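You operate a simulated robot arm through the tools that you are given. There is no shell and no other tool. Be economical: measure what you need, move in short steps, check, and stop when the job is done.

The job below is to be done with a simulated two-armed robot. You get a single attempt, and the scene is never put back.

TASK
Roll the air out of the zip pouch and zip it shut.
Fine: the roller goes back; the pouch ends on the finished-goods tray. Set down upright: roller. What is to be rubbed or washed off counts as gone when no trace of it is left.

Only the result counts: the job must be done as asked and must still hold three seconds after the hand-in. Knocking over, shifting, dropping, spilling or breaking anything else fails it.

THE ROBOT
Two 7-joint arms with fingered hands on one trunk, on a base that drives. Base frame: it is fixed to the floor where the robot stands at the start and does not move with it; the origin is under the middle of the robot, x ahead of it, y to its left, z up; the surface under the hand at the start is at about z = 88.5. Units: cm, rad, N and s.
The left shoulder is at the start at [7, 15.4, 114.7], the right one opposite. With the tool pointing down near the work surface each hand reaches from about 38 to 88 cm from the robot's upright axis, wherever it stands, measured 20 degrees to its own side. Places, roughly: finished-goods tray [70, 70, 90]; gold pouch [50, 175, 100]; silver pouch [50, 175, 100]; zip slider [40, -10, 90]. Payload 3.9 kg a hand.
The tool frame of a hand sits at the grasp point between the pads (the TCP): z along the fingers, y along the line on which they close. The tips reach 3 cm beyond it. Largest opening 10.4 cm; the body of the gripper starts 3.5 cm behind the TCP. The gripper is a hand of 4 fingers: y runs from the thumb to the fingers, the wrist lies at [-1.7, -10.4, -17.8] in the tool frame, and closing takes about 1.5 s.
Orientation is that of the tool frame in the base frame, as a unit quaternion [x, y, z, w]. With the fingers straight down and the wrist toward the robot, the tool's x, y and z point along [0, 1, 0], [1, 0, 0] and [0, 0, -1] of the base frame.

THE INTERFACE
- The arms move only by the tool nudge_tool. It takes "left_commands", "right_commands" or both (then of equal length, played together; a hand with none holds still); each is a list of rows, each a list of 7 numbers: the shift along the tool's x, y, z in units of 250 mm (1.0 is 250 mm), then the turn, a rotation vector about the tool's x, y, z in units of 120 degrees (1.0 is 120 degrees), then the opening, from 0 (shut) to 1 (fully open). In form: [[x, y, z, ax, ay, az, jaw], ...]. A call has 1 to 12 rows; each row is the pose to reach, as a shift and turn from the pose commanded when the call began, along the tool's axes at that moment. A call with a number of a shift or a turn outside -1 to 1 is refused whole. Each row takes 0.2 s and may step no farther than 5 cm and 0.15 rad from the row before; otherwise, or with a gripper value out of range, the whole call is refused. Where a pose cannot be reached the arm comes as near as it can. A force on the tool above 40 N (or 10 N above the force at the start of the call, whichever is more), or a blocked arm, ends the call early, and 0.2 s more pass. Each finger travels about 7.2 cm/s and halts on what it meets, pressing with about 27 N; the grip force reading is that of the motor and also rises with nothing between the fingers. The clock runs only during rows and for 0.2 s after the last one: add rows that repeat a pose to give the fingers time. The reply holds the time, the measured pose of the TCP, the force on the tool along the base axes, the opening and the grip force, in the units named above and with some noise, with the torque about the TCP (base axes, N m) and any sound that the robot's microphone picked up.
- Cameras (640 x 400 px; columns grow to the right, rows downward): "scene" is now at [13.53, 0.27, 136.54]; the picture's right is [0.05, -1.00, 0.00], its down [-0.67, -0.03, -0.74] and it looks along [0.74, 0.03, -0.68] (base axes); focal length 214 px, centre (320, 200). "left" rides on the left gripper at [-6.6, -9, -12.6] in its tool frame; the picture's right is [-0.78, -0.30, 0.56], its down [0.57, -0.70, 0.43] and it looks along [0.26, 0.65, 0.71] (tool axes); focal length 275 px, centre (320, 200). "right" rides on the right gripper at [6.6, -9, -12.6] in its tool frame; the picture's right is [-0.78, 0.30, -0.56], its down [-0.57, -0.70, 0.42] and it looks along [-0.27, 0.65, 0.71] (tool axes); focal length 275 px, centre (320, 200). There is no depth. A picture from a camera that has moved, and an enlarged one, comes with that camera's place and axes in the base frame and with its lens.
- grab_frame(camera): a new picture of that camera. No time passes.
- raise_lower(by): slides the trunk up (or, below 0, down) by that many cm; the arms and the scene camera ride with it, the base frame stays. It gives what a move gives, with no picture.
- base_move(legs): drives the robot by 1 to 6 legs, each [ahead, turn to the left] in cm and rad, along the robot's own axes; the way and the turn of a leg run together, so that a leg with both is an arc; at most 150 cm and 3.142 rad a leg. The arms and the cameras ride along, it lands a little off, and it stops where it bumps. It gives what a move gives.
- grasp_type(shape, hand): the hand has 4 fingers and takes this shape, open, in about a second: jaw (thumb against the fingers, like two jaws); tri (thumb and two fingers); tip (a fingertip pinch); poke (one finger out to press); point (the index stretched); flat (the hand flat); cup (the hand cupped); fist (a fist). The gripper value then closes the fingers along that shape, each until it touches; the sizes above hold for jaw. It gives what a move gives, with no picture.
- aim_head(pan, tilt): turns the head with the scene camera to pan (to the left, within 1.501 rad either way) and tilt (down, from -0.506 to 1.204), counted from straight ahead of the robot. It gives what a move gives.
- zoom(camera, box): a new picture of the part [left, top, right, bottom] of that camera's present view, enlarged. No time passes.
- sign_off(): hands the job in; it is judged then, once.

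Work in short steps. Places have to be worked out from the pictures, the camera data and where the tool is seen: move nearer, look again, correct. Check each grasp and each placing, and mend what went wrong. You have 120 turns and 88 pictures in all, those below and enlarged ones among them. Open the grippers and draw the arms clear of the work before you hand the job in, unless the task says otherwise; then end with one line.

The tools are called after ">>>" as a command line: name --argument value ..., lists and objects as JSON in quotes. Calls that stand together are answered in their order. nudge_tool: Moves the arms, as the interface text tells. Its arguments: {"type":"object","properties":{"left_commands":{"type":"array"},"right_commands":{"type":"array"}},"required":[]} The other tools are called the same way: raise_lower (by) slides the trunk up or down; grasp_type (shape, hand) gives the hand a shape; base_move (legs) drives the base; aim_head (pan, tilt) turns the head that bears the scene camera; grab_frame (camera) takes a picture; zoom (camera, box) takes an enlarged picture of a part of a camera's view; sign_off () hands the job in.

At the start:

```text
clock: 0.0
left_tool_pos: [51.03, 35.14, 116.29]
left_ee_rot: [0.707, 0.707, 0.0, 0.0]
left_force: [0.4, -0.5, -0.5]
left_wrist_torque: [-0.01, 0.01, 0.01]
left_grip_width: 10.38
left_grip_force: 0.0
left_shape: jaw
right_tool_pos: [46.7, -9.85, 121.79]
right_ee_rot: [0.707, 0.707, 0.0, 0.0]
right_force: [0.8, -0.1, 0.6]
right_wrist_torque: [0.03, -0.04, -0.02]
right_grip_width: 10.37
right_grip_force: 0.1
right_shape: jaw
trunk travel left (down, up): [-60.0, 34.0]
robot x, y, heading: [0.08, -0.16, 0.002]
head pan, tilt: [0.045, 0.742]
```

scene: 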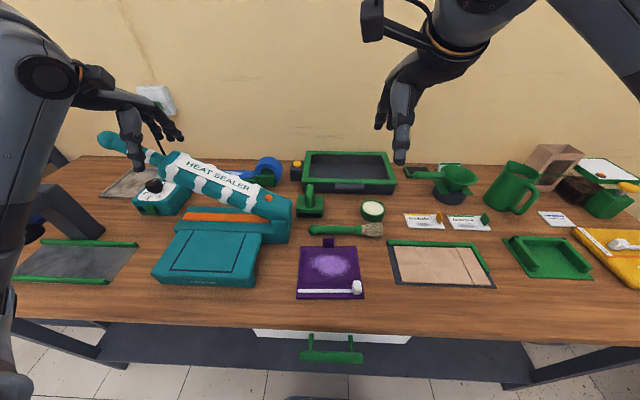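
right: 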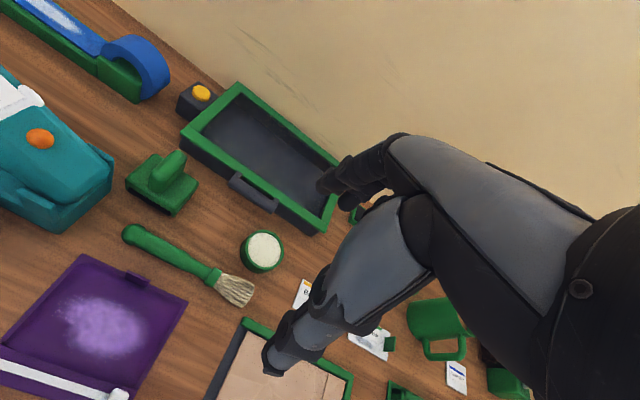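
left: 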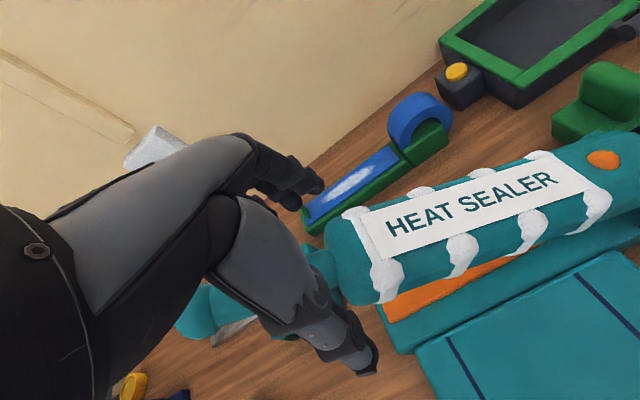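

I begin by enlarging the middle and left of the scene to identify the roller, pouch, slider and trays.

>>> zoom --camera "scene" --box '[240, 140, 420, 310]'

>>> zoom --camera "scene" --box '[0, 130, 260, 300]'

>>> zoom --camera "scene" --box '[390, 130, 640, 300]'

```text
2.35 times, centred on (330, 225) of scene
camera zoom: at [13.53, 0.27, 136.54], right [0.05, -1.0, 0.0], down [-0.67, -0.03, -0.74], along [0.74, 0.03, -0.68], focal length 505 px, centre (296, 141)
```

zoom: 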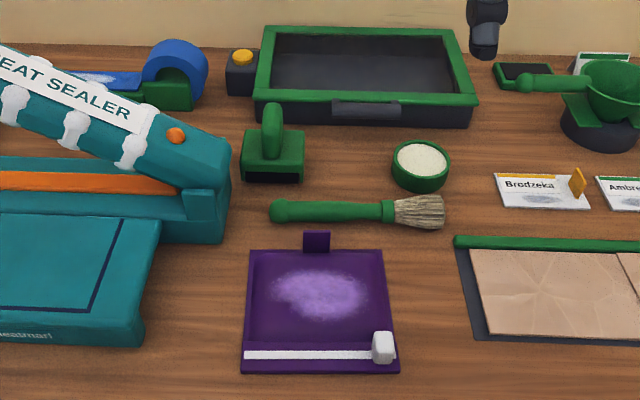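

```text
2.35 times, centred on (130, 215) of scene
camera zoom: at [13.53, 0.27, 136.54], right [0.05, -1.0, 0.0], down [-0.67, -0.03, -0.74], along [0.74, 0.03, -0.68], focal length 505 px, centre (767, 165)
```

zoom: 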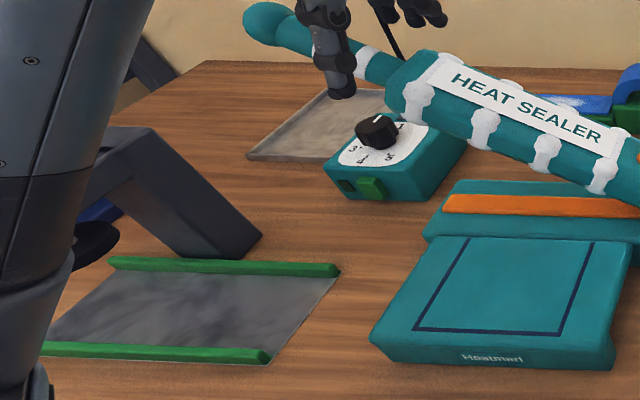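

```text
2.35 times, centred on (515, 215) of scene
camera zoom: at [13.53, 0.27, 136.54], right [0.05, -1.0, 0.0], down [-0.67, -0.03, -0.74], along [0.74, 0.03, -0.68], focal length 505 px, centre (-139, 165)
```

zoom: 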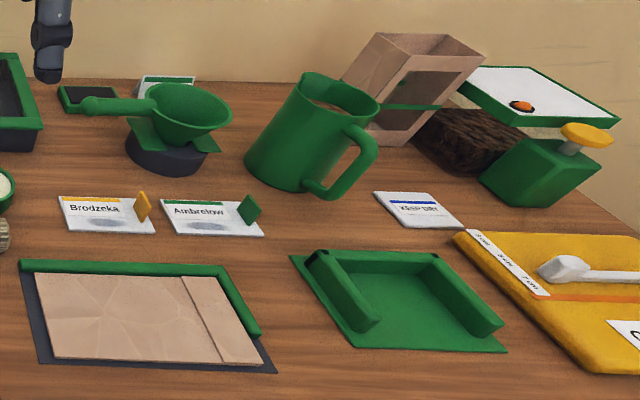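

I need to find the roller; I look left and right with the head.

>>> aim_head --pan 1.3 --tilt 0.6

>>> grab_frame --camera "scene"

>>> aim_head --pan -0.9 --tilt 0.6

>>> grab_frame --camera "scene"

```text
clock: 1.4
left_tool_pos: [51.02, 35.07, 116.29]
left_ee_rot: [0.707, 0.707, 0.0, 0.0]
left_force: [0.2, 0.1, 0.2]
left_wrist_torque: [0.01, -0.02, 0.05]
left_grip_width: 10.39
left_grip_force: 0.1
left_shape: jaw
right_tool_pos: [46.89, -9.94, 121.88]
right_ee_rot: [0.708, 0.707, 0.001, 0.0]
right_force: [-0.6, 1.1, 0.7]
right_wrist_torque: [-0.02, 0.04, -0.04]
right_grip_width: 10.38
right_grip_force: 0.1
right_shape: jaw
trunk travel left (down, up): [-60.0, 34.0]
robot x, y, heading: [0.09, -0.3, 0.002]
head pan, tilt: [1.3, 0.6]
```

```text
81 pictures are left
camera scene: at [7.58, 8.4, 137.76], right [0.96, -0.27, 0.0], down [-0.15, -0.54, -0.82], along [0.22, 0.79, -0.57], focal length 214 px, centre (320, 200)
```

scene: 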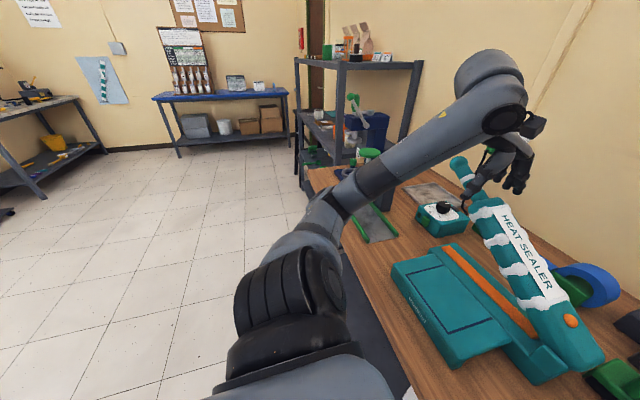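

```text
clock: 3.5
left_tool_pos: [51.07, 35.08, 116.25]
left_ee_rot: [0.707, 0.707, 0.0, 0.0]
left_force: [-0.2, -0.3, 0.2]
left_wrist_torque: [0.01, -0.01, -0.02]
left_grip_width: 10.39
left_grip_force: 0.1
left_shape: jaw
right_tool_pos: [46.8, -10.12, 121.8]
right_ee_rot: [0.707, 0.707, 0.0, 0.0]
right_force: [-0.1, -0.3, -0.2]
right_wrist_torque: [0.0, 0.0, -0.02]
right_grip_width: 10.39
right_grip_force: 0.0
right_shape: jaw
trunk travel left (down, up): [-60.0, 34.0]
robot x, y, heading: [0.09, 0.52, 0.002]
head pan, tilt: [-0.901, 0.6]
```

```text
80 pictures are left
camera scene: at [10.71, -7.04, 137.76], right [-0.78, -0.62, 0.0], down [-0.35, 0.44, -0.83], along [0.51, -0.65, -0.56], focal length 214 px, centre (320, 200)
```

scene: 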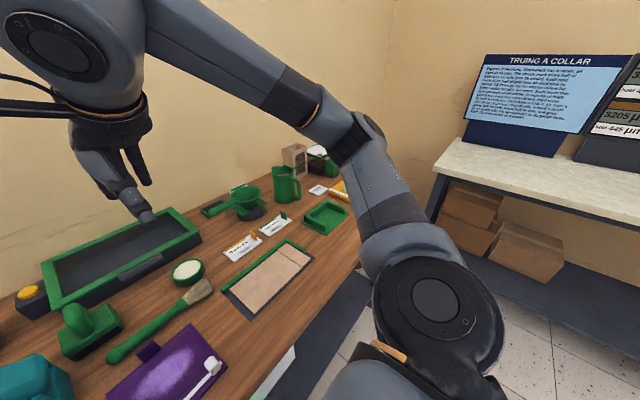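

Two things to identify: the green block with a handle, and the items at the left end of the table. I aim there and enlarge.

>>> zoom --camera "scene" --box '[0, 240, 240, 400]'

>>> aim_head --pan 1.1 --tilt 0.7

>>> zoom --camera "scene" --box '[190, 40, 430, 200]'

>>> zoom --camera "left" --box '[240, 0, 640, 250]'

```text
2.50 times, centred on (120, 320) of scene
camera zoom: at [10.71, -7.04, 137.76], right [-0.78, -0.62, 0.0], down [-0.35, 0.44, -0.83], along [0.51, -0.65, -0.56], focal length 536 px, centre (820, -100)
```

zoom: 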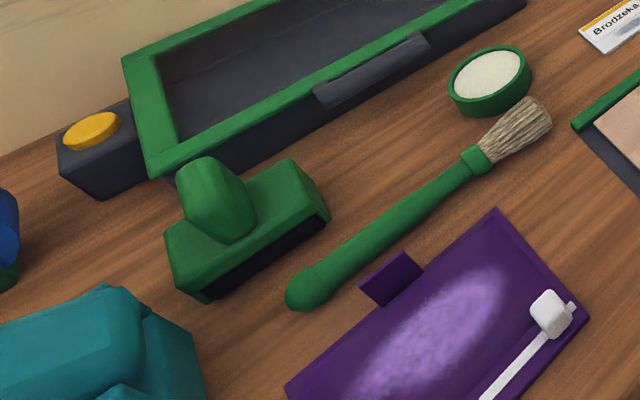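

```text
clock: 5.4
left_tool_pos: [50.99, 35.04, 116.32]
left_ee_rot: [0.707, 0.707, 0.0, -0.001]
left_force: [0.1, 0.2, 0.7]
left_wrist_torque: [0.0, 0.01, 0.0]
left_grip_width: 10.35
left_grip_force: 0.0
left_shape: jaw
right_tool_pos: [46.74, -9.94, 121.93]
right_ee_rot: [0.707, 0.707, -0.001, 0.0]
right_force: [0.3, -0.6, 0.2]
right_wrist_torque: [0.0, 0.01, 0.0]
right_grip_width: 10.36
right_grip_force: 0.1
right_shape: jaw
trunk travel left (down, up): [-60.0, 34.0]
robot x, y, heading: [-0.08, -0.24, -0.002]
head pan, tilt: [1.1, 0.7]
```

```text
2.50 times, centred on (310, 120) of scene
camera zoom: at [9.07, 7.45, 136.9], right [0.89, -0.45, 0.0], down [-0.29, -0.57, -0.76], along [0.35, 0.68, -0.64], focal length 536 px, centre (345, 400)
```

zoom: 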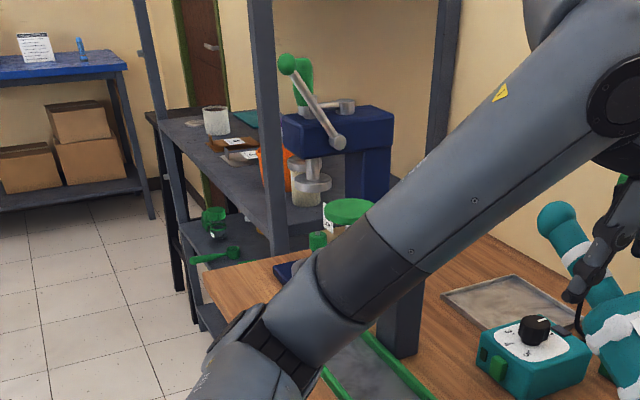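

```text
1.60 times, centred on (440, 125) of left
camera zoom: at [41.98, 28.44, 128.8], right [-0.3, -0.78, -0.56], down [-0.7, 0.57, -0.42], along [0.65, 0.26, -0.71], focal length 440 px, centre (128, 320)
```

zoom: 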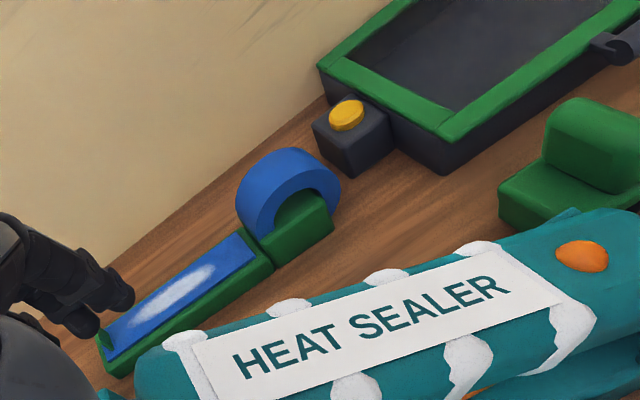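

I zoom in on the green block from the right hand camera and recheck the left end of the table.

>>> zoom --camera "right" --box '[100, 120, 260, 220]'

>>> aim_head --pan 0.0 --tilt 0.85

>>> zoom --camera "scene" --box '[260, 110, 380, 185]'

>>> zoom --camera "scene" --box '[270, 180, 390, 280]'

```text
4.00 times, centred on (180, 170) of right
camera zoom: at [37.82, -3.32, 134.56], right [0.3, -0.78, 0.56], down [-0.7, -0.57, -0.42], along [0.65, -0.27, -0.71], focal length 1101 px, centre (880, 320)
```

zoom: 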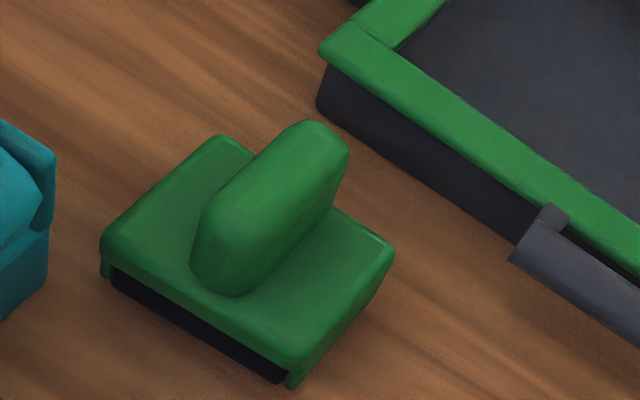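

```text
clock: 6.8
left_tool_pos: [51.07, 35.14, 116.34]
left_ee_rot: [0.707, 0.707, -0.001, -0.001]
left_force: [-0.2, -0.2, 0.7]
left_wrist_torque: [-0.02, -0.03, -0.06]
left_grip_width: 10.35
left_grip_force: 0.1
left_shape: jaw
right_tool_pos: [46.9, -9.9, 121.77]
right_ee_rot: [0.707, 0.707, 0.0, 0.0]
right_force: [0.7, 0.4, -0.5]
right_wrist_torque: [0.03, 0.01, 0.01]
right_grip_width: 10.37
right_grip_force: 0.1
right_shape: jaw
trunk travel left (down, up): [-60.0, 34.0]
robot x, y, heading: [0.06, 0.26, -0.001]
head pan, tilt: [0.0, 0.85]
```

```text
5.33 times, centred on (320, 148) of scene
camera zoom: at [13.03, -0.11, 135.67], right [0.0, -1.0, 0.0], down [-0.75, 0.0, -0.66], along [0.66, 0.0, -0.75], focal length 1144 px, centre (320, 480)
```

zoom: 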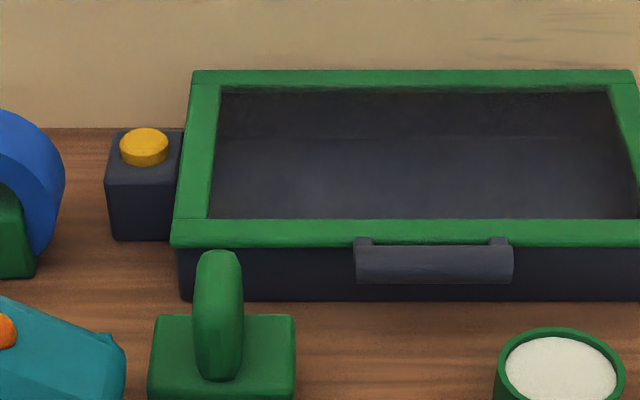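

```text
4.00 times, centred on (330, 230) of scene
camera zoom: at [13.03, -0.11, 135.67], right [0.0, -1.0, 0.0], down [-0.75, 0.0, -0.66], along [0.66, 0.0, -0.75], focal length 858 px, centre (280, 80)
```

zoom: 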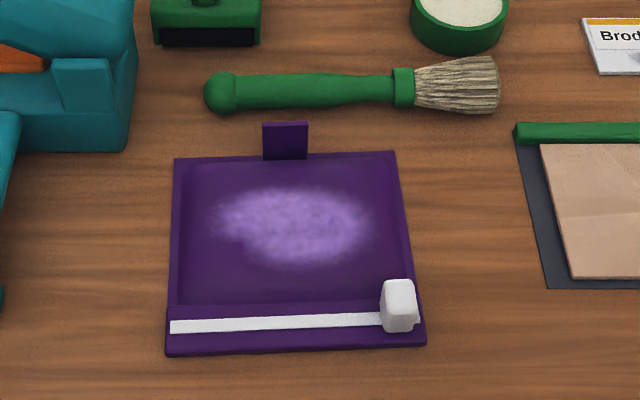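

The roller is the green block with a black roller under it, at about [60.7, 5.4], handle long along x. I turn the right hand 90° (wrist to the right, away from the sealer) and bring it high above the roller, then look.

>>> nudge_tool --right_commands '[[0.05, 0.043, 0.033, 0, 0, -0.0625, 0.7], [0.1, 0.087, 0.067, 0, 0, -0.125, 0.7], [0.15, 0.13, 0.1, 0, 0, -0.1875, 0.7], [0.2, 0.173, 0.133, 0, 0, -0.25, 0.7], [0.25, 0.217, 0.167, 0, 0, -0.3125, 0.7], [0.3, 0.26, 0.2, 0, 0, -0.375, 0.7], [0.35, 0.303, 0.233, 0, 0, -0.4375, 0.7], [0.4, 0.347, 0.267, 0, 0, -0.5, 0.7], [0.45, 0.39, 0.3, 0, 0, -0.5625, 0.7], [0.5, 0.433, 0.333, 0, 0, -0.625, 0.7], [0.55, 0.477, 0.367, 0, 0, -0.6875, 0.7], [0.6, 0.52, 0.4, 0, 0, -0.75, 0.7]]'

>>> grab_frame --camera "scene"

>>> grab_frame --camera "right"

```text
clock: 9.4
left_tool_pos: [50.99, 35.5, 116.18]
left_ee_rot: [0.707, 0.708, -0.002, 0.002]
left_force: [0.1, -1.1, 0.2]
left_wrist_torque: [-0.02, -0.03, -0.04]
left_grip_width: 10.37
left_grip_force: 0.0
left_shape: jaw
right_tool_pos: [35.26, -2.73, 125.98]
right_ee_rot: [0.151, 0.988, 0.02, -0.015]
right_force: [-0.1, 0.3, 0.6]
right_wrist_torque: [0.0, -0.08, 0.01]
right_grip_width: 7.29
right_grip_force: 0.1
right_shape: jaw
right hand out of reach, approached as far as the arm can: row 7, 8, 9, 10, 11, 12
trunk travel left (down, up): [-60.0, 34.0]
robot x, y, heading: [0.09, 0.0, -0.006]
head pan, tilt: [0.0, 0.85]
```

```text
73 pictures are left
camera scene: at [12.94, 0.28, 135.68], right [0.0, -1.0, 0.0], down [-0.75, 0.0, -0.66], along [0.66, 0.0, -0.75], focal length 214 px, centre (320, 200)
```

scene: 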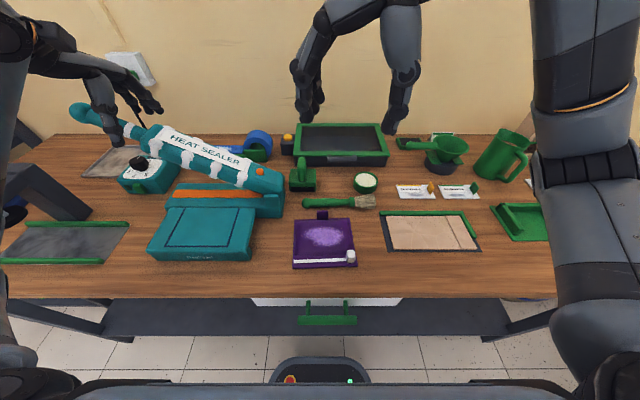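

```text
72 pictures are left
camera right: at [26.52, -9.89, 138.65], right [0.84, 0.03, 0.54], down [0.33, -0.82, -0.47], along [0.43, 0.57, -0.7], focal length 275 px, centre (320, 200)
```

right: 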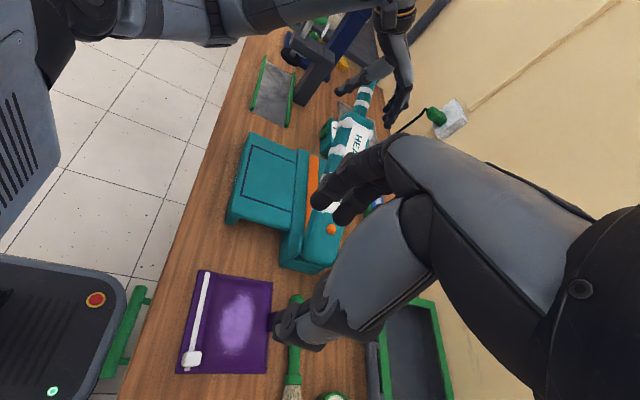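

The 90° turn isn't reachable there because the roller is on the right arm's wrong side. I back up a little and turn the base left so the roller lies in the right arm's good sector.

>>> base_move --legs '[[-8, 0], [0, 0.55]]'

>>> grab_frame --camera "right"

```text
clock: 12.0
left_tool_pos: [15.85, 57.05, 116.37]
left_ee_rot: [0.479, 0.878, 0.0, 0.0]
left_force: [0.3, -0.1, 0.6]
left_wrist_torque: [0.03, 0.01, 0.02]
left_grip_width: 10.36
left_grip_force: 0.1
left_shape: jaw
right_tool_pos: [23.39, 16.38, 126.09]
right_ee_rot: [-0.132, 0.991, 0.017, -0.021]
right_force: [0.3, 0.5, -0.7]
right_wrist_torque: [-0.01, 0.0, -0.03]
right_grip_width: 7.29
right_grip_force: 0.1
right_shape: jaw
trunk travel left (down, up): [-60.0, 34.0]
robot x, y, heading: [-7.91, 0.01, 0.569]
head pan, tilt: [0.0, 0.85]
```

```text
71 pictures are left
camera right: at [19.91, 5.64, 138.67], right [0.7, 0.47, 0.54], down [0.72, -0.51, -0.47], along [0.05, 0.72, -0.7], focal length 275 px, centre (320, 200)
```

right: 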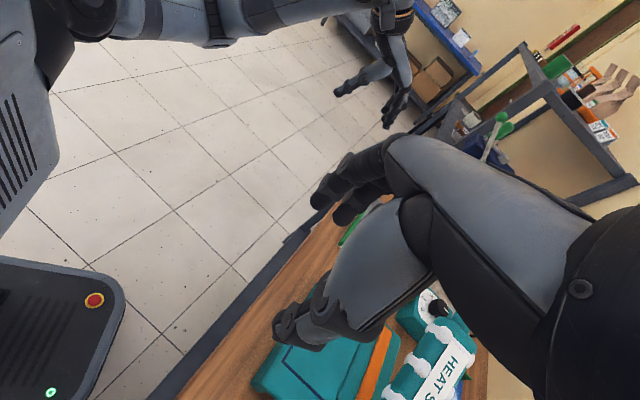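

Now the needed yaw is only 15° away. I move the right hand halfway to over the roller, correcting yaw and tilt, still high.

>>> nudge_tool --right_commands '[[-0.112, -0.07, 0.0, 0.003, -0.003, 0.021, 0.6], [-0.224, -0.14, 0.0, 0.006, -0.006, 0.042, 0.6], [-0.336, -0.21, 0.0, 0.009, -0.009, 0.063, 0.6], [-0.448, -0.28, 0.0, 0.0125, -0.012, 0.084, 0.6], [-0.56, -0.35, 0.0, 0.0155, -0.015, 0.106, 0.6], [-0.672, -0.42, 0.0, 0.0186, -0.0177, 0.127, 0.6]]'

```text
clock: 13.4
left_tool_pos: [15.91, 56.82, 116.63]
left_ee_rot: [0.48, 0.877, 0.0, -0.001]
left_force: [0.4, -0.5, 0.0]
left_wrist_torque: [0.03, 0.0, 0.02]
left_grip_width: 10.4
left_grip_force: 0.0
left_shape: jaw
right_tool_pos: [31.22, 5.88, 125.07]
right_ee_rot: [0.006, 1.0, 0.0, -0.008]
right_force: [0.3, -1.4, 0.4]
right_wrist_torque: [0.06, 0.05, 0.03]
right_grip_width: 6.27
right_grip_force: 0.0
right_shape: jaw
right hand out of reach, approached as far as the arm can: row 1, 2, 3, 4, 5, 6
trunk travel left (down, up): [-60.0, 34.0]
robot x, y, heading: [-8.11, 0.53, 0.575]
head pan, tilt: [0.0, 0.85]
```

High poses seem to be the limit, so I raise the trunk to give the arm a lower relative pose, then move out.

>>> raise_lower --by 18

>>> nudge_tool --right_commands '[[0, 0, 0.15, 0, 0, 0, 0.6], [0, 0, 0.3, 0, 0, 0, 0.6], [0, 0, 0.45, 0, 0, 0, 0.6], [0, 0, 0.6, 0, 0, 0, 0.6], [0, 0, 0.75, 0, 0, 0, 0.6], [0, 0, 0.9, 0, 0, 0, 0.6]]'

```text
clock: 15.4
left_tool_pos: [15.83, 57.24, 134.29]
left_ee_rot: [0.48, 0.877, 0.0, 0.0]
left_force: [0.0, -0.4, 1.1]
left_wrist_torque: [0.01, 0.01, 0.0]
left_grip_width: 10.38
left_grip_force: 0.1
left_shape: jaw
right_tool_pos: [31.3, 6.48, 143.04]
right_ee_rot: [0.005, 1.0, -0.001, -0.008]
right_force: [-0.4, -0.2, 0.7]
right_wrist_torque: [0.01, -0.01, 0.0]
right_grip_width: 6.25
right_grip_force: 0.0
right_shape: jaw
trunk travel left (down, up): [-78.0, 16.0]
robot x, y, heading: [-8.48, 0.35, 0.571]
head pan, tilt: [0.0, 0.85]
```

```text
clock: 16.8
left_tool_pos: [15.87, 57.19, 134.23]
left_ee_rot: [0.48, 0.877, -0.001, 0.001]
left_force: [-0.2, -0.2, 0.2]
left_wrist_torque: [-0.01, -0.01, 0.01]
left_grip_width: 10.37
left_grip_force: 0.1
left_shape: jaw
right_tool_pos: [26.96, 11.57, 128.19]
right_ee_rot: [0.005, 1.0, -0.002, -0.008]
right_force: [0.1, -0.2, -0.1]
right_wrist_torque: [0.01, 0.01, -0.02]
right_grip_width: 6.25
right_grip_force: 0.0
right_shape: jaw
right hand out of reach, approached as far as the arm can: row 1, 2, 3, 4, 5, 6
trunk travel left (down, up): [-78.0, 16.0]
robot x, y, heading: [-8.08, -0.14, 0.571]
head pan, tilt: [0.0, 0.85]
```

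I test moving outward at this yaw, since the present radius may simply be too close in.

>>> nudge_tool --right_commands '[[-0.12, -0.025, 0, 0, 0, 0, 0.6], [-0.24, -0.05, 0, 0, 0, 0, 0.6], [-0.36, -0.075, 0, 0, 0, 0, 0.6], [-0.48, -0.1, 0, 0, 0, 0, 0.6], [-0.6, -0.125, 0, 0, 0, 0, 0.6], [-0.72, -0.15, 0, 0, 0, 0, 0.6], [-0.84, -0.175, 0, 0, 0, 0, 0.6], [-0.96, -0.2, 0, 0, 0, 0, 0.6]]'

>>> grab_frame --camera "scene"

```text
clock: 18.6
left_tool_pos: [15.91, 57.18, 134.21]
left_ee_rot: [0.48, 0.877, -0.001, 0.0]
left_force: [0.1, 0.2, 0.7]
left_wrist_torque: [0.03, 0.04, -0.03]
left_grip_width: 10.39
left_grip_force: 0.1
left_shape: jaw
right_tool_pos: [30.21, 10.71, 135.19]
right_ee_rot: [0.01, 1.0, -0.002, -0.015]
right_force: [-0.3, 0.0, 1.3]
right_wrist_torque: [-0.01, 0.01, -0.04]
right_grip_width: 6.22
right_grip_force: 0.0
right_shape: jaw
right hand out of reach, approached as far as the arm can: row 1, 2, 3, 4, 5, 6, 7, 8
trunk travel left (down, up): [-78.0, 16.0]
robot x, y, heading: [-7.72, -0.21, 0.569]
head pan, tilt: [0.0, 0.85]
```

```text
70 pictures are left
camera scene: at [2.89, 6.92, 153.66], right [0.54, -0.84, 0.0], down [-0.63, -0.41, -0.66], along [0.56, 0.36, -0.75], focal length 214 px, centre (320, 200)
```

scene: 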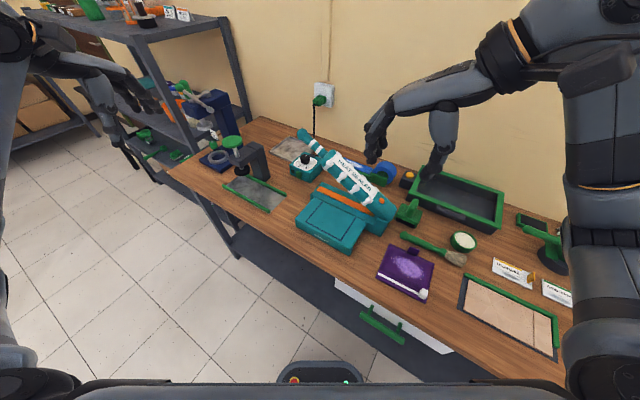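

The limit is the wrist yaw (about 45° relative to the robot). I unwind 30° of yaw and then turn the base further left, so the needed base yaw stays within limits.

>>> nudge_tool --right_commands '[[0, 0, 0, 0, 0, 0.05, 0.6], [0, 0, 0, 0, 0, 0.1, 0.6], [0, 0, 0, 0, 0, 0.15, 0.6], [0, 0, 0, 0, 0, 0.2, 0.6], [0, 0, 0, 0, 0, 0.25, 0.6], [0, 0, 0, 0, 0, 0.25, 0.6]]'

>>> base_move --legs '[[0, 0.4]]'

```text
clock: 20.0
left_tool_pos: [15.93, 57.04, 134.16]
left_ee_rot: [0.48, 0.878, -0.001, 0.0]
left_force: [-0.5, -1.2, -0.2]
left_wrist_torque: [0.0, 0.01, 0.01]
left_grip_width: 10.38
left_grip_force: 0.1
left_shape: jaw
right_tool_pos: [30.01, 9.71, 134.36]
right_ee_rot: [0.265, 0.964, -0.003, -0.007]
right_force: [-0.1, 0.1, 0.2]
right_wrist_torque: [0.02, -0.01, 0.0]
right_grip_width: 6.23
right_grip_force: 0.1
right_shape: jaw
trunk travel left (down, up): [-78.0, 16.0]
robot x, y, heading: [-8.17, 0.26, 0.571]
head pan, tilt: [0.0, 0.85]
```

```text
clock: 21.6
left_tool_pos: [-8.45, 61.89, 134.46]
left_ee_rot: [0.294, 0.956, 0.0, 0.0]
left_force: [-0.3, -0.2, 0.6]
left_wrist_torque: [-0.02, 0.02, -0.02]
left_grip_width: 10.36
left_grip_force: 0.1
left_shape: jaw
right_tool_pos: [23.18, 23.77, 134.45]
right_ee_rot: [0.066, 0.998, -0.005, -0.006]
right_force: [0.2, -0.2, 0.4]
right_wrist_torque: [0.0, 0.03, -0.01]
right_grip_width: 6.26
right_grip_force: 0.2
right_shape: jaw
trunk travel left (down, up): [-78.0, 16.0]
robot x, y, heading: [-7.86, 0.07, 0.979]
head pan, tilt: [0.0, 0.85]
```

Reachable again. I now move out over the table toward the roller in two calls.

>>> nudge_tool --right_commands '[[-0.14, -0.046, 0.05, 0, 0, 0, 0.6], [-0.28, -0.092, 0.1, 0, 0, 0, 0.6], [-0.42, -0.138, 0.15, 0, 0, 0, 0.6], [-0.56, -0.184, 0.2, 0, 0, 0, 0.6], [-0.7, -0.23, 0.25, 0, 0, 0, 0.6], [-0.8, -0.266, 0.3, 0, 0, 0, 0.6]]'

```text
clock: 23.0
left_tool_pos: [-8.37, 62.01, 134.22]
left_ee_rot: [0.294, 0.956, -0.001, 0.0]
left_force: [-1.3, 0.0, -0.2]
left_wrist_torque: [-0.01, -0.01, 0.02]
left_grip_width: 10.39
left_grip_force: 0.0
left_shape: jaw
right_tool_pos: [35.53, 18.08, 129.53]
right_ee_rot: [0.067, 0.998, -0.005, -0.007]
right_force: [0.2, -0.3, 0.3]
right_wrist_torque: [0.0, -0.01, -0.01]
right_grip_width: 6.23
right_grip_force: 0.0
right_shape: jaw
right hand out of reach, approached as far as the arm can: row 4, 5, 6
trunk travel left (down, up): [-78.0, 16.0]
robot x, y, heading: [-8.29, 0.01, 0.975]
head pan, tilt: [0.0, 0.85]
```

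The arm's yaw limit rules out the 90° grip here, so I'll grip the handle along its length (thumb in front, fingers behind) with the normal orientation. I turn the base back to roughly straight.

>>> base_move --legs '[[0, -0.88]]'

>>> nudge_tool --right_commands '[[0, 0, 0, 0, 0, 0.05, 0.6], [0, 0, 0, 0, 0, 0.1, 0.6], [0, 0, 0, 0, 0, 0.15, 0.6], [0, 0, 0, 0, 0, 0.2, 0.6], [0, 0, 0, 0, 0, 0.26, 0.6], [0, 0, 0, 0, 0, 0.26, 0.6]]'

```text
clock: 25.7
left_tool_pos: [38.8, 40.38, 134.12]
left_ee_rot: [0.669, 0.743, -0.002, 0.0]
left_force: [-0.7, 0.2, -0.3]
left_wrist_torque: [-0.01, 0.02, -0.01]
left_grip_width: 10.37
left_grip_force: 0.1
left_shape: jaw
right_tool_pos: [33.84, -21.42, 129.5]
right_ee_rot: [0.479, 0.878, -0.002, -0.008]
right_force: [0.1, -0.1, -0.1]
right_wrist_torque: [0.0, 0.04, -0.01]
right_grip_width: 6.24
right_grip_force: 0.1
right_shape: jaw
trunk travel left (down, up): [-78.0, 16.0]
robot x, y, heading: [-8.19, 0.19, 0.11]
head pan, tilt: [0.0, 0.85]
```

```text
clock: 27.1
left_tool_pos: [38.84, 40.41, 134.38]
left_ee_rot: [0.669, 0.743, -0.001, 0.0]
left_force: [-0.4, 0.2, -0.1]
left_wrist_torque: [0.02, 0.0, -0.02]
left_grip_width: 10.39
left_grip_force: 0.1
left_shape: jaw
right_tool_pos: [33.93, -21.54, 129.58]
right_ee_rot: [0.698, 0.716, -0.004, -0.007]
right_force: [-0.1, 0.2, -0.6]
right_wrist_torque: [-0.02, 0.05, 0.02]
right_grip_width: 6.25
right_grip_force: 0.0
right_shape: jaw
trunk travel left (down, up): [-78.0, 16.0]
robot x, y, heading: [-7.98, 0.04, 0.104]
head pan, tilt: [0.0, 0.85]
```

Now I move toward a point above and just before the roller.

>>> nudge_tool --right_commands '[[0.095, 0.098, 0.05, 0, 0, 0, 0.6], [0.19, 0.196, 0.1, 0, 0, 0, 0.6], [0.285, 0.294, 0.16, 0, 0, 0, 0.6], [0.38, 0.392, 0.22, 0, 0, 0, 0.6], [0.475, 0.49, 0.28, 0, 0, 0, 0.6], [0.57, 0.588, 0.35, 0, 0, 0, 0.6], [0.665, 0.686, 0.42, 0, 0, 0, 0.6], [0.76, 0.784, 0.5, 0, 0, 0, 0.6], [0.855, 0.882, 0.58, 0, 0, 0, 0.6], [0.95, 0.98, 0.66, 0, 0, 0, 0.6]]'

>>> grab_frame --camera "right"

>>> grab_frame --camera "scene"

```text
clock: 29.3
left_tool_pos: [38.95, 40.63, 134.08]
left_ee_rot: [0.668, 0.744, -0.001, 0.0]
left_force: [-0.4, -0.7, 0.3]
left_wrist_torque: [-0.02, 0.03, -0.01]
left_grip_width: 10.37
left_grip_force: 0.1
left_shape: jaw
right_tool_pos: [57.51, 3.28, 112.88]
right_ee_rot: [0.697, 0.717, -0.004, -0.007]
right_force: [-0.4, -0.2, 0.0]
right_wrist_torque: [-0.02, 0.02, 0.0]
right_grip_width: 6.27
right_grip_force: 0.0
right_shape: jaw
trunk travel left (down, up): [-78.0, 16.0]
robot x, y, heading: [-7.57, 0.16, 0.108]
head pan, tilt: [0.0, 0.85]
```

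```text
69 pictures are left
camera right: at [48.51, 9.66, 125.82], right [0.33, -0.77, 0.55], down [-0.69, -0.59, -0.41], along [0.64, -0.25, -0.72], focal length 275 px, centre (320, 200)
```

right: 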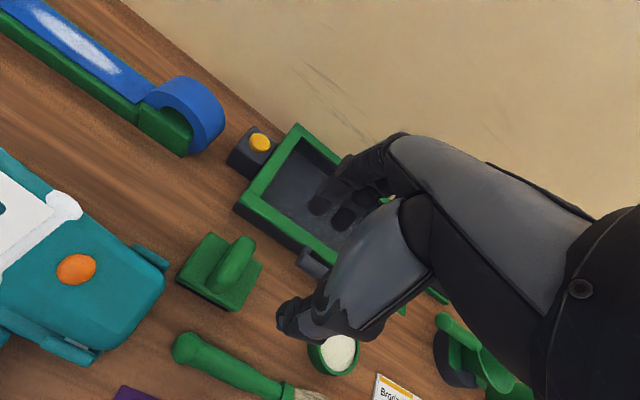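

```text
68 pictures are left
camera scene: at [5.01, 1.47, 153.66], right [0.11, -0.99, 0.0], down [-0.75, -0.08, -0.66], along [0.66, 0.07, -0.75], focal length 214 px, centre (320, 200)
```

scene: 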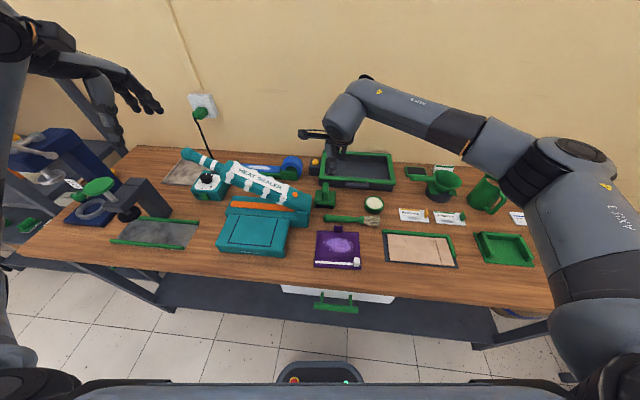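

The handle is at x≈58.5–63.5, y≈5.2, top z≈97. I line up above it, jaw about 8 cm, correcting the small tilt.

>>> nudge_tool --right_commands '[[0.022, 0.045, 0.1, -0.002, 0, 0.004, 0.78], [0.044, 0.09, 0.2, -0.004, -0.001, 0.008, 0.78], [0.069, 0.135, 0.34, -0.0074, -0.002, 0.0134, 0.78]]'

>>> grab_frame --camera "right"

>>> zoom --camera "scene" --box '[260, 110, 400, 220]'

```text
clock: 30.1
left_tool_pos: [38.82, 40.49, 134.24]
left_ee_rot: [0.668, 0.744, -0.001, 0.0]
left_force: [0.1, -0.7, -0.3]
left_wrist_torque: [0.02, 0.0, -0.02]
left_grip_width: 10.36
left_grip_force: 0.0
left_shape: jaw
right_tool_pos: [60.78, 5.02, 103.87]
right_ee_rot: [0.707, 0.707, -0.001, -0.001]
right_force: [1.3, -0.2, 0.2]
right_wrist_torque: [-0.03, 0.02, -0.01]
right_grip_width: 8.09
right_grip_force: 0.0
right_shape: jaw
trunk travel left (down, up): [-78.0, 16.0]
robot x, y, heading: [-8.15, 0.23, 0.107]
head pan, tilt: [0.0, 0.85]
```

```text
67 pictures are left
camera right: at [51.71, 11.59, 116.63], right [0.3, -0.78, 0.56], down [-0.7, -0.57, -0.42], along [0.65, -0.27, -0.71], focal length 275 px, centre (320, 200)
```

right: 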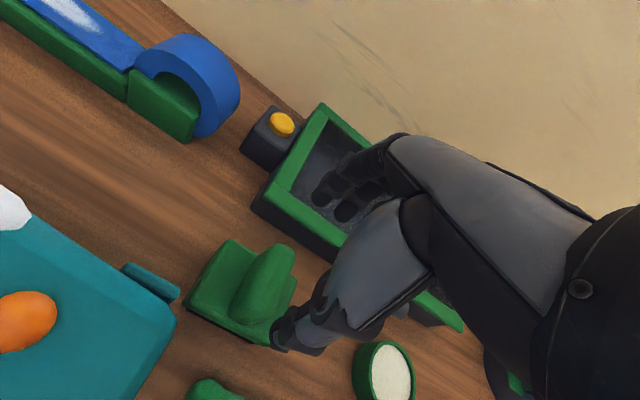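

```text
3.64 times, centred on (330, 165) of scene
camera zoom: at [4.93, 1.34, 153.67], right [0.11, -0.99, 0.0], down [-0.75, -0.08, -0.66], along [0.66, 0.07, -0.75], focal length 780 px, centre (284, 327)
```

zoom: 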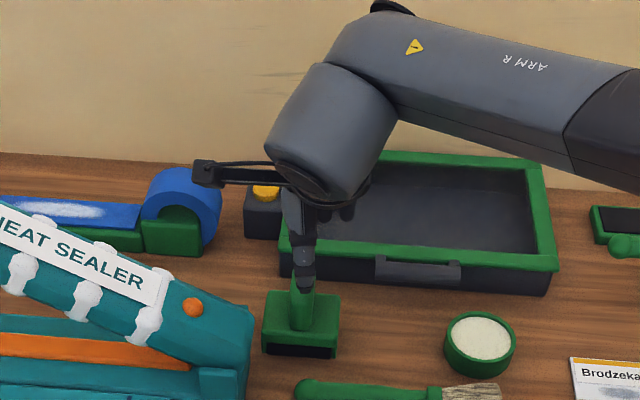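

Aligned (handle centre ≈[60.6, 5.05]). I descend to z≈96, watching force.

>>> nudge_tool --right_commands '[[0, -0.004, 0.08, 0, 0, 0, 0.78], [0, -0.008, 0.16, 0, 0, 0, 0.78], [0, -0.008, 0.24, 0, 0, 0, 0.78], [0, -0.008, 0.315, 0, 0, 0, 0.78]]'

>>> grab_frame --camera "right"

>>> zoom --camera "scene" --box '[280, 140, 380, 220]'

```text
clock: 31.1
left_tool_pos: [38.85, 40.4, 134.2]
left_ee_rot: [0.669, 0.744, -0.002, 0.0]
left_force: [-0.4, 0.5, -0.4]
left_wrist_torque: [0.02, -0.02, 0.03]
left_grip_width: 10.34
left_grip_force: 0.1
left_shape: jaw
right_tool_pos: [60.59, 4.98, 96.12]
right_ee_rot: [0.708, 0.707, 0.0, 0.0]
right_force: [0.0, -0.4, -1.5]
right_wrist_torque: [-0.02, -0.01, -0.02]
right_grip_width: 8.08
right_grip_force: 0.0
right_shape: jaw
trunk travel left (down, up): [-78.0, 16.0]
robot x, y, heading: [-7.97, -0.12, 0.105]
head pan, tilt: [0.0, 0.85]
```

```text
65 pictures are left
camera right: at [51.48, 11.45, 108.89], right [0.3, -0.78, 0.56], down [-0.7, -0.57, -0.42], along [0.65, -0.26, -0.71], focal length 275 px, centre (320, 200)
```

right: 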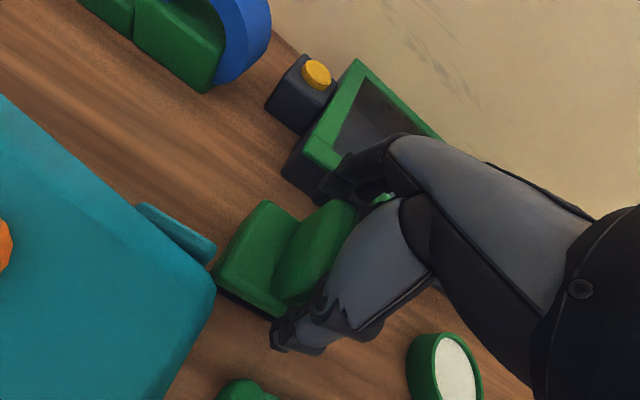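

```text
5.00 times, centred on (330, 180) of scene
camera zoom: at [4.92, 1.3, 153.67], right [0.11, -0.99, 0.0], down [-0.75, -0.08, -0.66], along [0.66, 0.07, -0.75], focal length 1072 px, centre (270, 300)
```

zoom: 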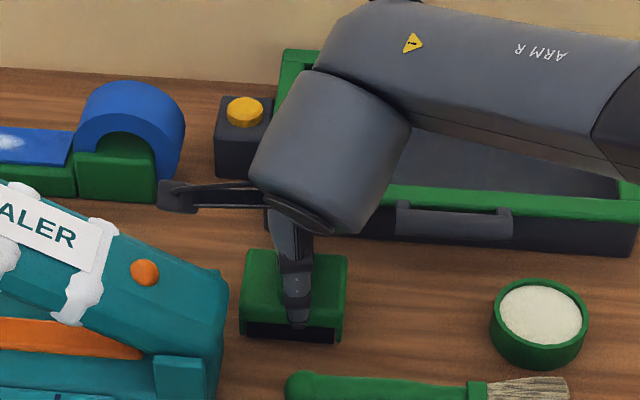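

Thumb is in front and the fingers behind the handle. I close.

>>> nudge_tool --right_commands '[[0, 0, 0, 0, 0, 0, 0.4], [0, 0, 0, 0, 0, 0, 0.2], [0, 0, 0, 0, 0, 0, 0.0], [0, 0, 0, 0, 0, 0, 0.0], [0, 0, 0, 0, 0, 0, 0.0], [0, 0, 0, 0, 0, 0, 0.0]]'

>>> grab_frame --camera "right"

```text
clock: 32.5
left_tool_pos: [38.81, 40.37, 134.3]
left_ee_rot: [0.669, 0.743, -0.001, -0.001]
left_force: [-0.5, 0.1, 0.6]
left_wrist_torque: [-0.01, 0.0, 0.04]
left_grip_width: 10.35
left_grip_force: 0.1
left_shape: jaw
right_tool_pos: [60.47, 4.81, 96.18]
right_ee_rot: [0.706, 0.708, 0.0, 0.0]
right_force: [0.1, 0.0, -0.3]
right_wrist_torque: [0.08, -0.01, 0.03]
right_grip_width: 4.71
right_grip_force: 27.3
right_shape: jaw
trunk travel left (down, up): [-78.0, 16.0]
robot x, y, heading: [-8.26, -0.05, 0.107]
head pan, tilt: [0.0, 0.85]
```

```text
63 pictures are left
camera right: at [51.48, 11.42, 108.93], right [0.3, -0.78, 0.56], down [-0.7, -0.57, -0.42], along [0.65, -0.27, -0.71], focal length 275 px, centre (320, 200)
```

right: 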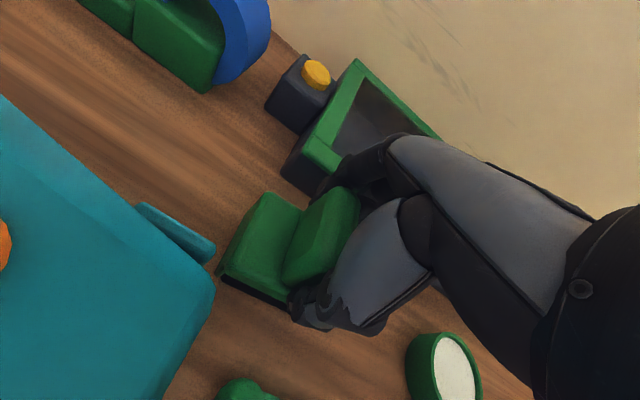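

Holding at 4.7 cm. I lift straight up 8 cm and check.

>>> nudge_tool --right_commands '[[0, 0, -0.06, 0, 0, 0, 0], [0, 0, -0.14, 0, 0, 0, 0], [0, 0, -0.24, 0, 0, 0, 0], [0, 0, -0.32, 0, 0, 0, 0]]'

>>> grab_frame --camera "scene"

```text
clock: 33.5
left_tool_pos: [38.92, 40.45, 134.2]
left_ee_rot: [0.669, 0.743, -0.001, -0.001]
left_force: [0.2, 0.2, 0.1]
left_wrist_torque: [0.0, -0.01, -0.01]
left_grip_width: 10.37
left_grip_force: 0.1
left_shape: jaw
right_tool_pos: [60.52, 4.78, 104.14]
right_ee_rot: [0.707, 0.707, 0.0, 0.0]
right_force: [-0.2, -0.2, -1.6]
right_wrist_torque: [-0.03, 0.0, -0.01]
right_grip_width: 4.68
right_grip_force: 27.0
right_shape: jaw
trunk travel left (down, up): [-78.0, 16.0]
robot x, y, heading: [-8.0, -0.1, 0.105]
head pan, tilt: [0.0, 0.85]
```

```text
62 pictures are left
camera scene: at [4.87, 1.27, 153.67], right [0.11, -0.99, 0.0], down [-0.75, -0.08, -0.66], along [0.66, 0.07, -0.75], focal length 214 px, centre (320, 200)
```

scene: 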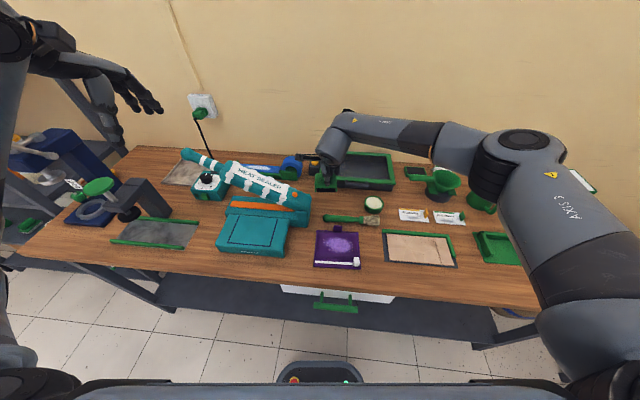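

Roller in hand. Before rolling I look closely at the pouch, tab and air blob from here.

>>> zoom --camera "scene" --box '[300, 210, 380, 275]'

>>> nudge_tool --right_commands '[[-0.04, -0.16, 0.0, 0, 0, 0, 0], [-0.08, -0.32, 0.0, 0, 0, 0, 0], [-0.115, -0.48, 0.0, 0, 0, 0, 0], [-0.115, -0.64, 0.0, 0, 0, 0, 0]]'

>>> zoom --camera "scene" --box '[290, 190, 390, 280]'

>>> grab_frame --camera "right"

```text
6.15 times, centred on (340, 242) of scene
camera zoom: at [4.87, 1.27, 153.67], right [0.11, -0.99, 0.0], down [-0.75, -0.08, -0.66], along [0.66, 0.07, -0.75], focal length 1320 px, centre (197, -62)
```

zoom: 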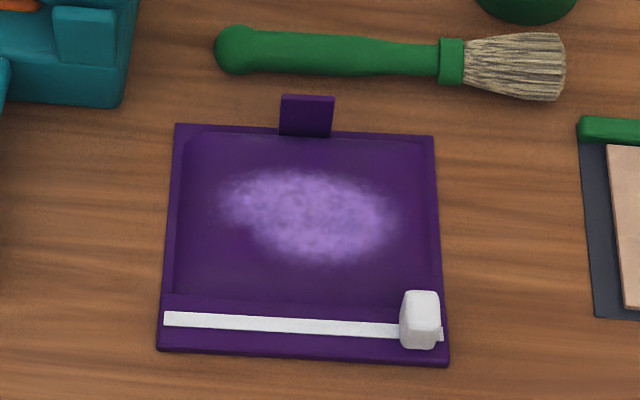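

```text
clock: 34.5
left_tool_pos: [38.72, 40.28, 134.34]
left_ee_rot: [0.669, 0.743, 0.0, 0.0]
left_force: [0.2, -0.2, 0.0]
left_wrist_torque: [-0.01, -0.02, 0.0]
left_grip_width: 10.37
left_grip_force: 0.1
left_shape: jaw
right_tool_pos: [44.14, 1.84, 104.21]
right_ee_rot: [0.707, 0.707, 0.001, 0.0]
right_force: [0.8, 0.3, -2.2]
right_wrist_torque: [-0.02, 0.02, 0.03]
right_grip_width: 4.63
right_grip_force: 26.9
right_shape: jaw
trunk travel left (down, up): [-78.0, 16.0]
robot x, y, heading: [-8.19, -0.24, 0.102]
head pan, tilt: [0.0, 0.85]
```

```text
4.44 times, centred on (340, 235) of scene
camera zoom: at [4.75, 1.26, 153.68], right [0.11, -0.99, 0.0], down [-0.75, -0.08, -0.66], along [0.66, 0.07, -0.75], focal length 953 px, centre (231, 44)
```

zoom: 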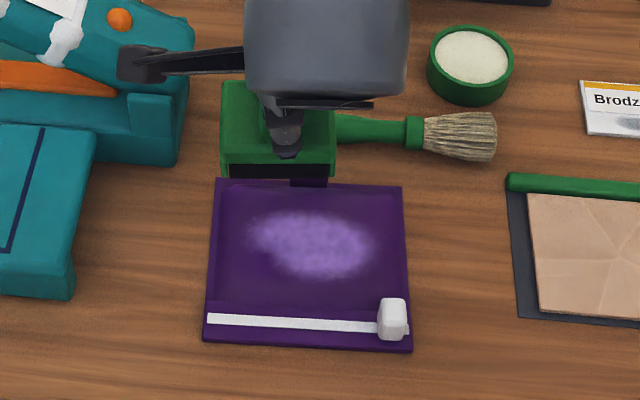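

```text
59 pictures are left
camera right: at [35.16, 8.55, 116.91], right [0.3, -0.78, 0.56], down [-0.7, -0.57, -0.43], along [0.65, -0.27, -0.71], focal length 275 px, centre (320, 200)
```

right: 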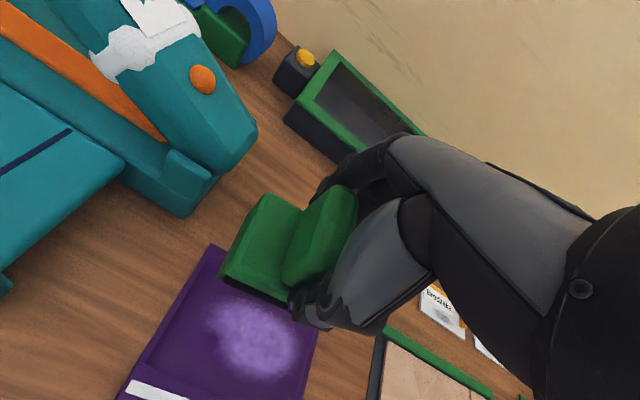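

The tab stands upright at x≈46.6, y≈-0.5 (to z≈94), so the block's rear must stay in front of it. Blob spans x 38.7–44.9, y -6.2–4.2. I lower toward [42.8, 0.8] and stop just above the pouch.

>>> nudge_tool --right_commands '[[-0.04, -0.054, 0.0, 0, 0, 0, 0], [-0.04, -0.054, 0.08, 0, 0, 0, 0], [-0.04, -0.054, 0.16, 0, 0, 0, 0], [-0.04, -0.054, 0.24, 0, 0, 0, 0]]'

>>> zoom --camera "scene" --box '[290, 190, 390, 280]'

>>> grab_frame --camera "right"

```text
clock: 35.5
left_tool_pos: [38.05, 40.29, 134.66]
left_ee_rot: [0.669, 0.743, 0.002, 0.002]
left_force: [-1.4, 0.1, 1.6]
left_wrist_torque: [-0.01, -0.03, -0.01]
left_grip_width: 10.37
left_grip_force: 0.1
left_shape: jaw
right_tool_pos: [42.67, 0.99, 98.9]
right_ee_rot: [0.707, 0.708, 0.006, 0.003]
right_force: [0.3, 0.2, 26.5]
right_wrist_torque: [0.03, -1.13, -0.01]
right_grip_width: 4.59
right_grip_force: 27.1
right_shape: jaw
trunk travel left (down, up): [-78.0, 16.0]
robot x, y, heading: [-8.31, -0.4, 0.11]
head pan, tilt: [0.0, 0.85]
```

```text
4.44 times, centred on (340, 235) of scene
camera zoom: at [3.96, 1.14, 153.82], right [0.11, -0.99, 0.0], down [-0.74, -0.08, -0.66], along [0.66, 0.07, -0.75], focal length 953 px, centre (231, 44)
```

zoom: 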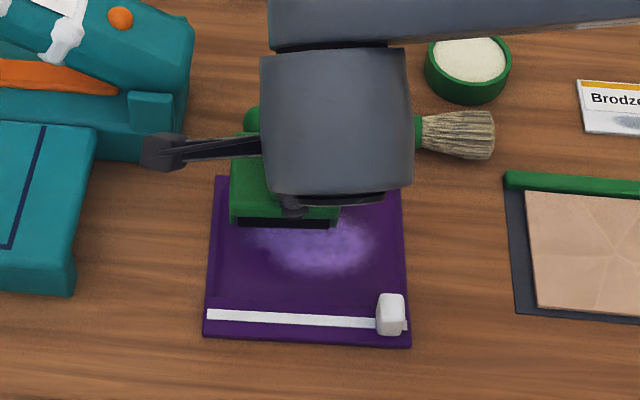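

```text
57 pictures are left
camera right: at [33.46, 7.49, 111.51], right [0.29, -0.78, 0.56], down [-0.69, -0.57, -0.44], along [0.66, -0.26, -0.71], focal length 275 px, centre (320, 200)
```

right: 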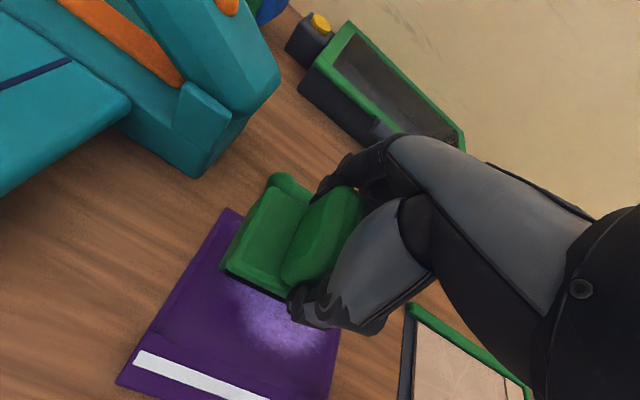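

26 N with a torque that puts the contact ~4 cm behind the TCP: the block's rear is landing on the tab. I lift at once and move forward.

>>> nudge_tool --right_commands '[[0, 0, -0.06, 0, 0, 0, 0], [0, 0, -0.12, 0, 0, 0, 0], [0, -0.04, -0.12, 0, 0, 0, 0], [0, -0.08, -0.12, 0, 0, 0, 0]]'

>>> zoom --camera "scene" --box '[290, 190, 390, 280]'

>>> zoom --camera "right" --box '[80, 120, 400, 400]'

```text
clock: 36.5
left_tool_pos: [39.01, 40.37, 134.31]
left_ee_rot: [0.668, 0.744, -0.001, 0.0]
left_force: [-0.2, 0.0, -0.5]
left_wrist_torque: [-0.02, 0.04, 0.0]
left_grip_width: 10.37
left_grip_force: 0.1
left_shape: jaw
right_tool_pos: [40.95, 0.81, 101.15]
right_ee_rot: [0.706, 0.708, -0.001, 0.001]
right_force: [-0.3, -0.4, -2.8]
right_wrist_torque: [-0.02, 0.0, 0.0]
right_grip_width: 4.54
right_grip_force: 26.9
right_shape: jaw
trunk travel left (down, up): [-78.0, 16.0]
robot x, y, heading: [-8.31, 0.25, 0.108]
head pan, tilt: [0.0, 0.85]
```

```text
4.44 times, centred on (340, 235) of scene
camera zoom: at [5.01, 1.3, 153.65], right [0.11, -0.99, 0.0], down [-0.75, -0.08, -0.66], along [0.66, 0.07, -0.75], focal length 953 px, centre (231, 44)
```

zoom: 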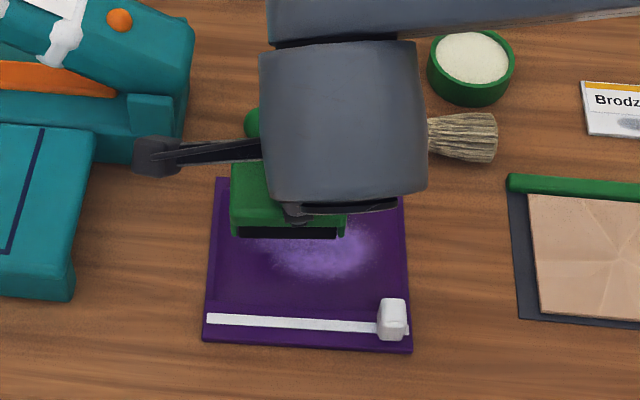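

```text
1.43 times, centred on (240, 260) of right
camera zoom: at [31.96, 7.46, 113.97], right [0.3, -0.78, 0.56], down [-0.7, -0.57, -0.42], along [0.65, -0.27, -0.71], focal length 393 px, centre (434, 114)
```

zoom: 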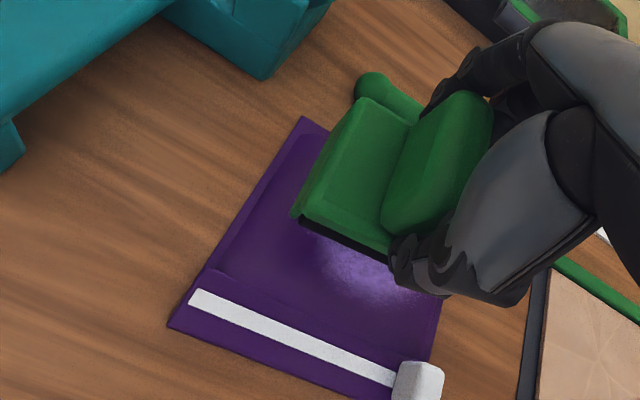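

Pouch unmoved. Now at x≈41, clear of the tab; I lower in small steps to find contact.

>>> nudge_tool --right_commands '[[0, 0.01, 0.06, 0, 0, 0, 0], [0, 0.01, 0.12, 0, 0, 0, 0], [0, 0.01, 0.15, 0, 0, 0, 0]]'

```text
clock: 37.3
left_tool_pos: [38.91, 40.29, 134.26]
left_ee_rot: [0.669, 0.744, 0.0, -0.001]
left_force: [0.2, -1.0, -0.1]
left_wrist_torque: [0.0, 0.0, -0.01]
left_grip_width: 10.38
left_grip_force: 0.0
left_shape: jaw
right_tool_pos: [41.33, 0.81, 97.56]
right_ee_rot: [0.706, 0.708, 0.001, 0.001]
right_force: [-0.5, -0.6, 1.4]
right_wrist_torque: [0.02, 0.08, 0.0]
right_grip_width: 4.53
right_grip_force: 27.1
right_shape: jaw
trunk travel left (down, up): [-78.0, 16.0]
robot x, y, heading: [-8.3, 0.13, 0.108]
head pan, tilt: [0.0, 0.85]
```

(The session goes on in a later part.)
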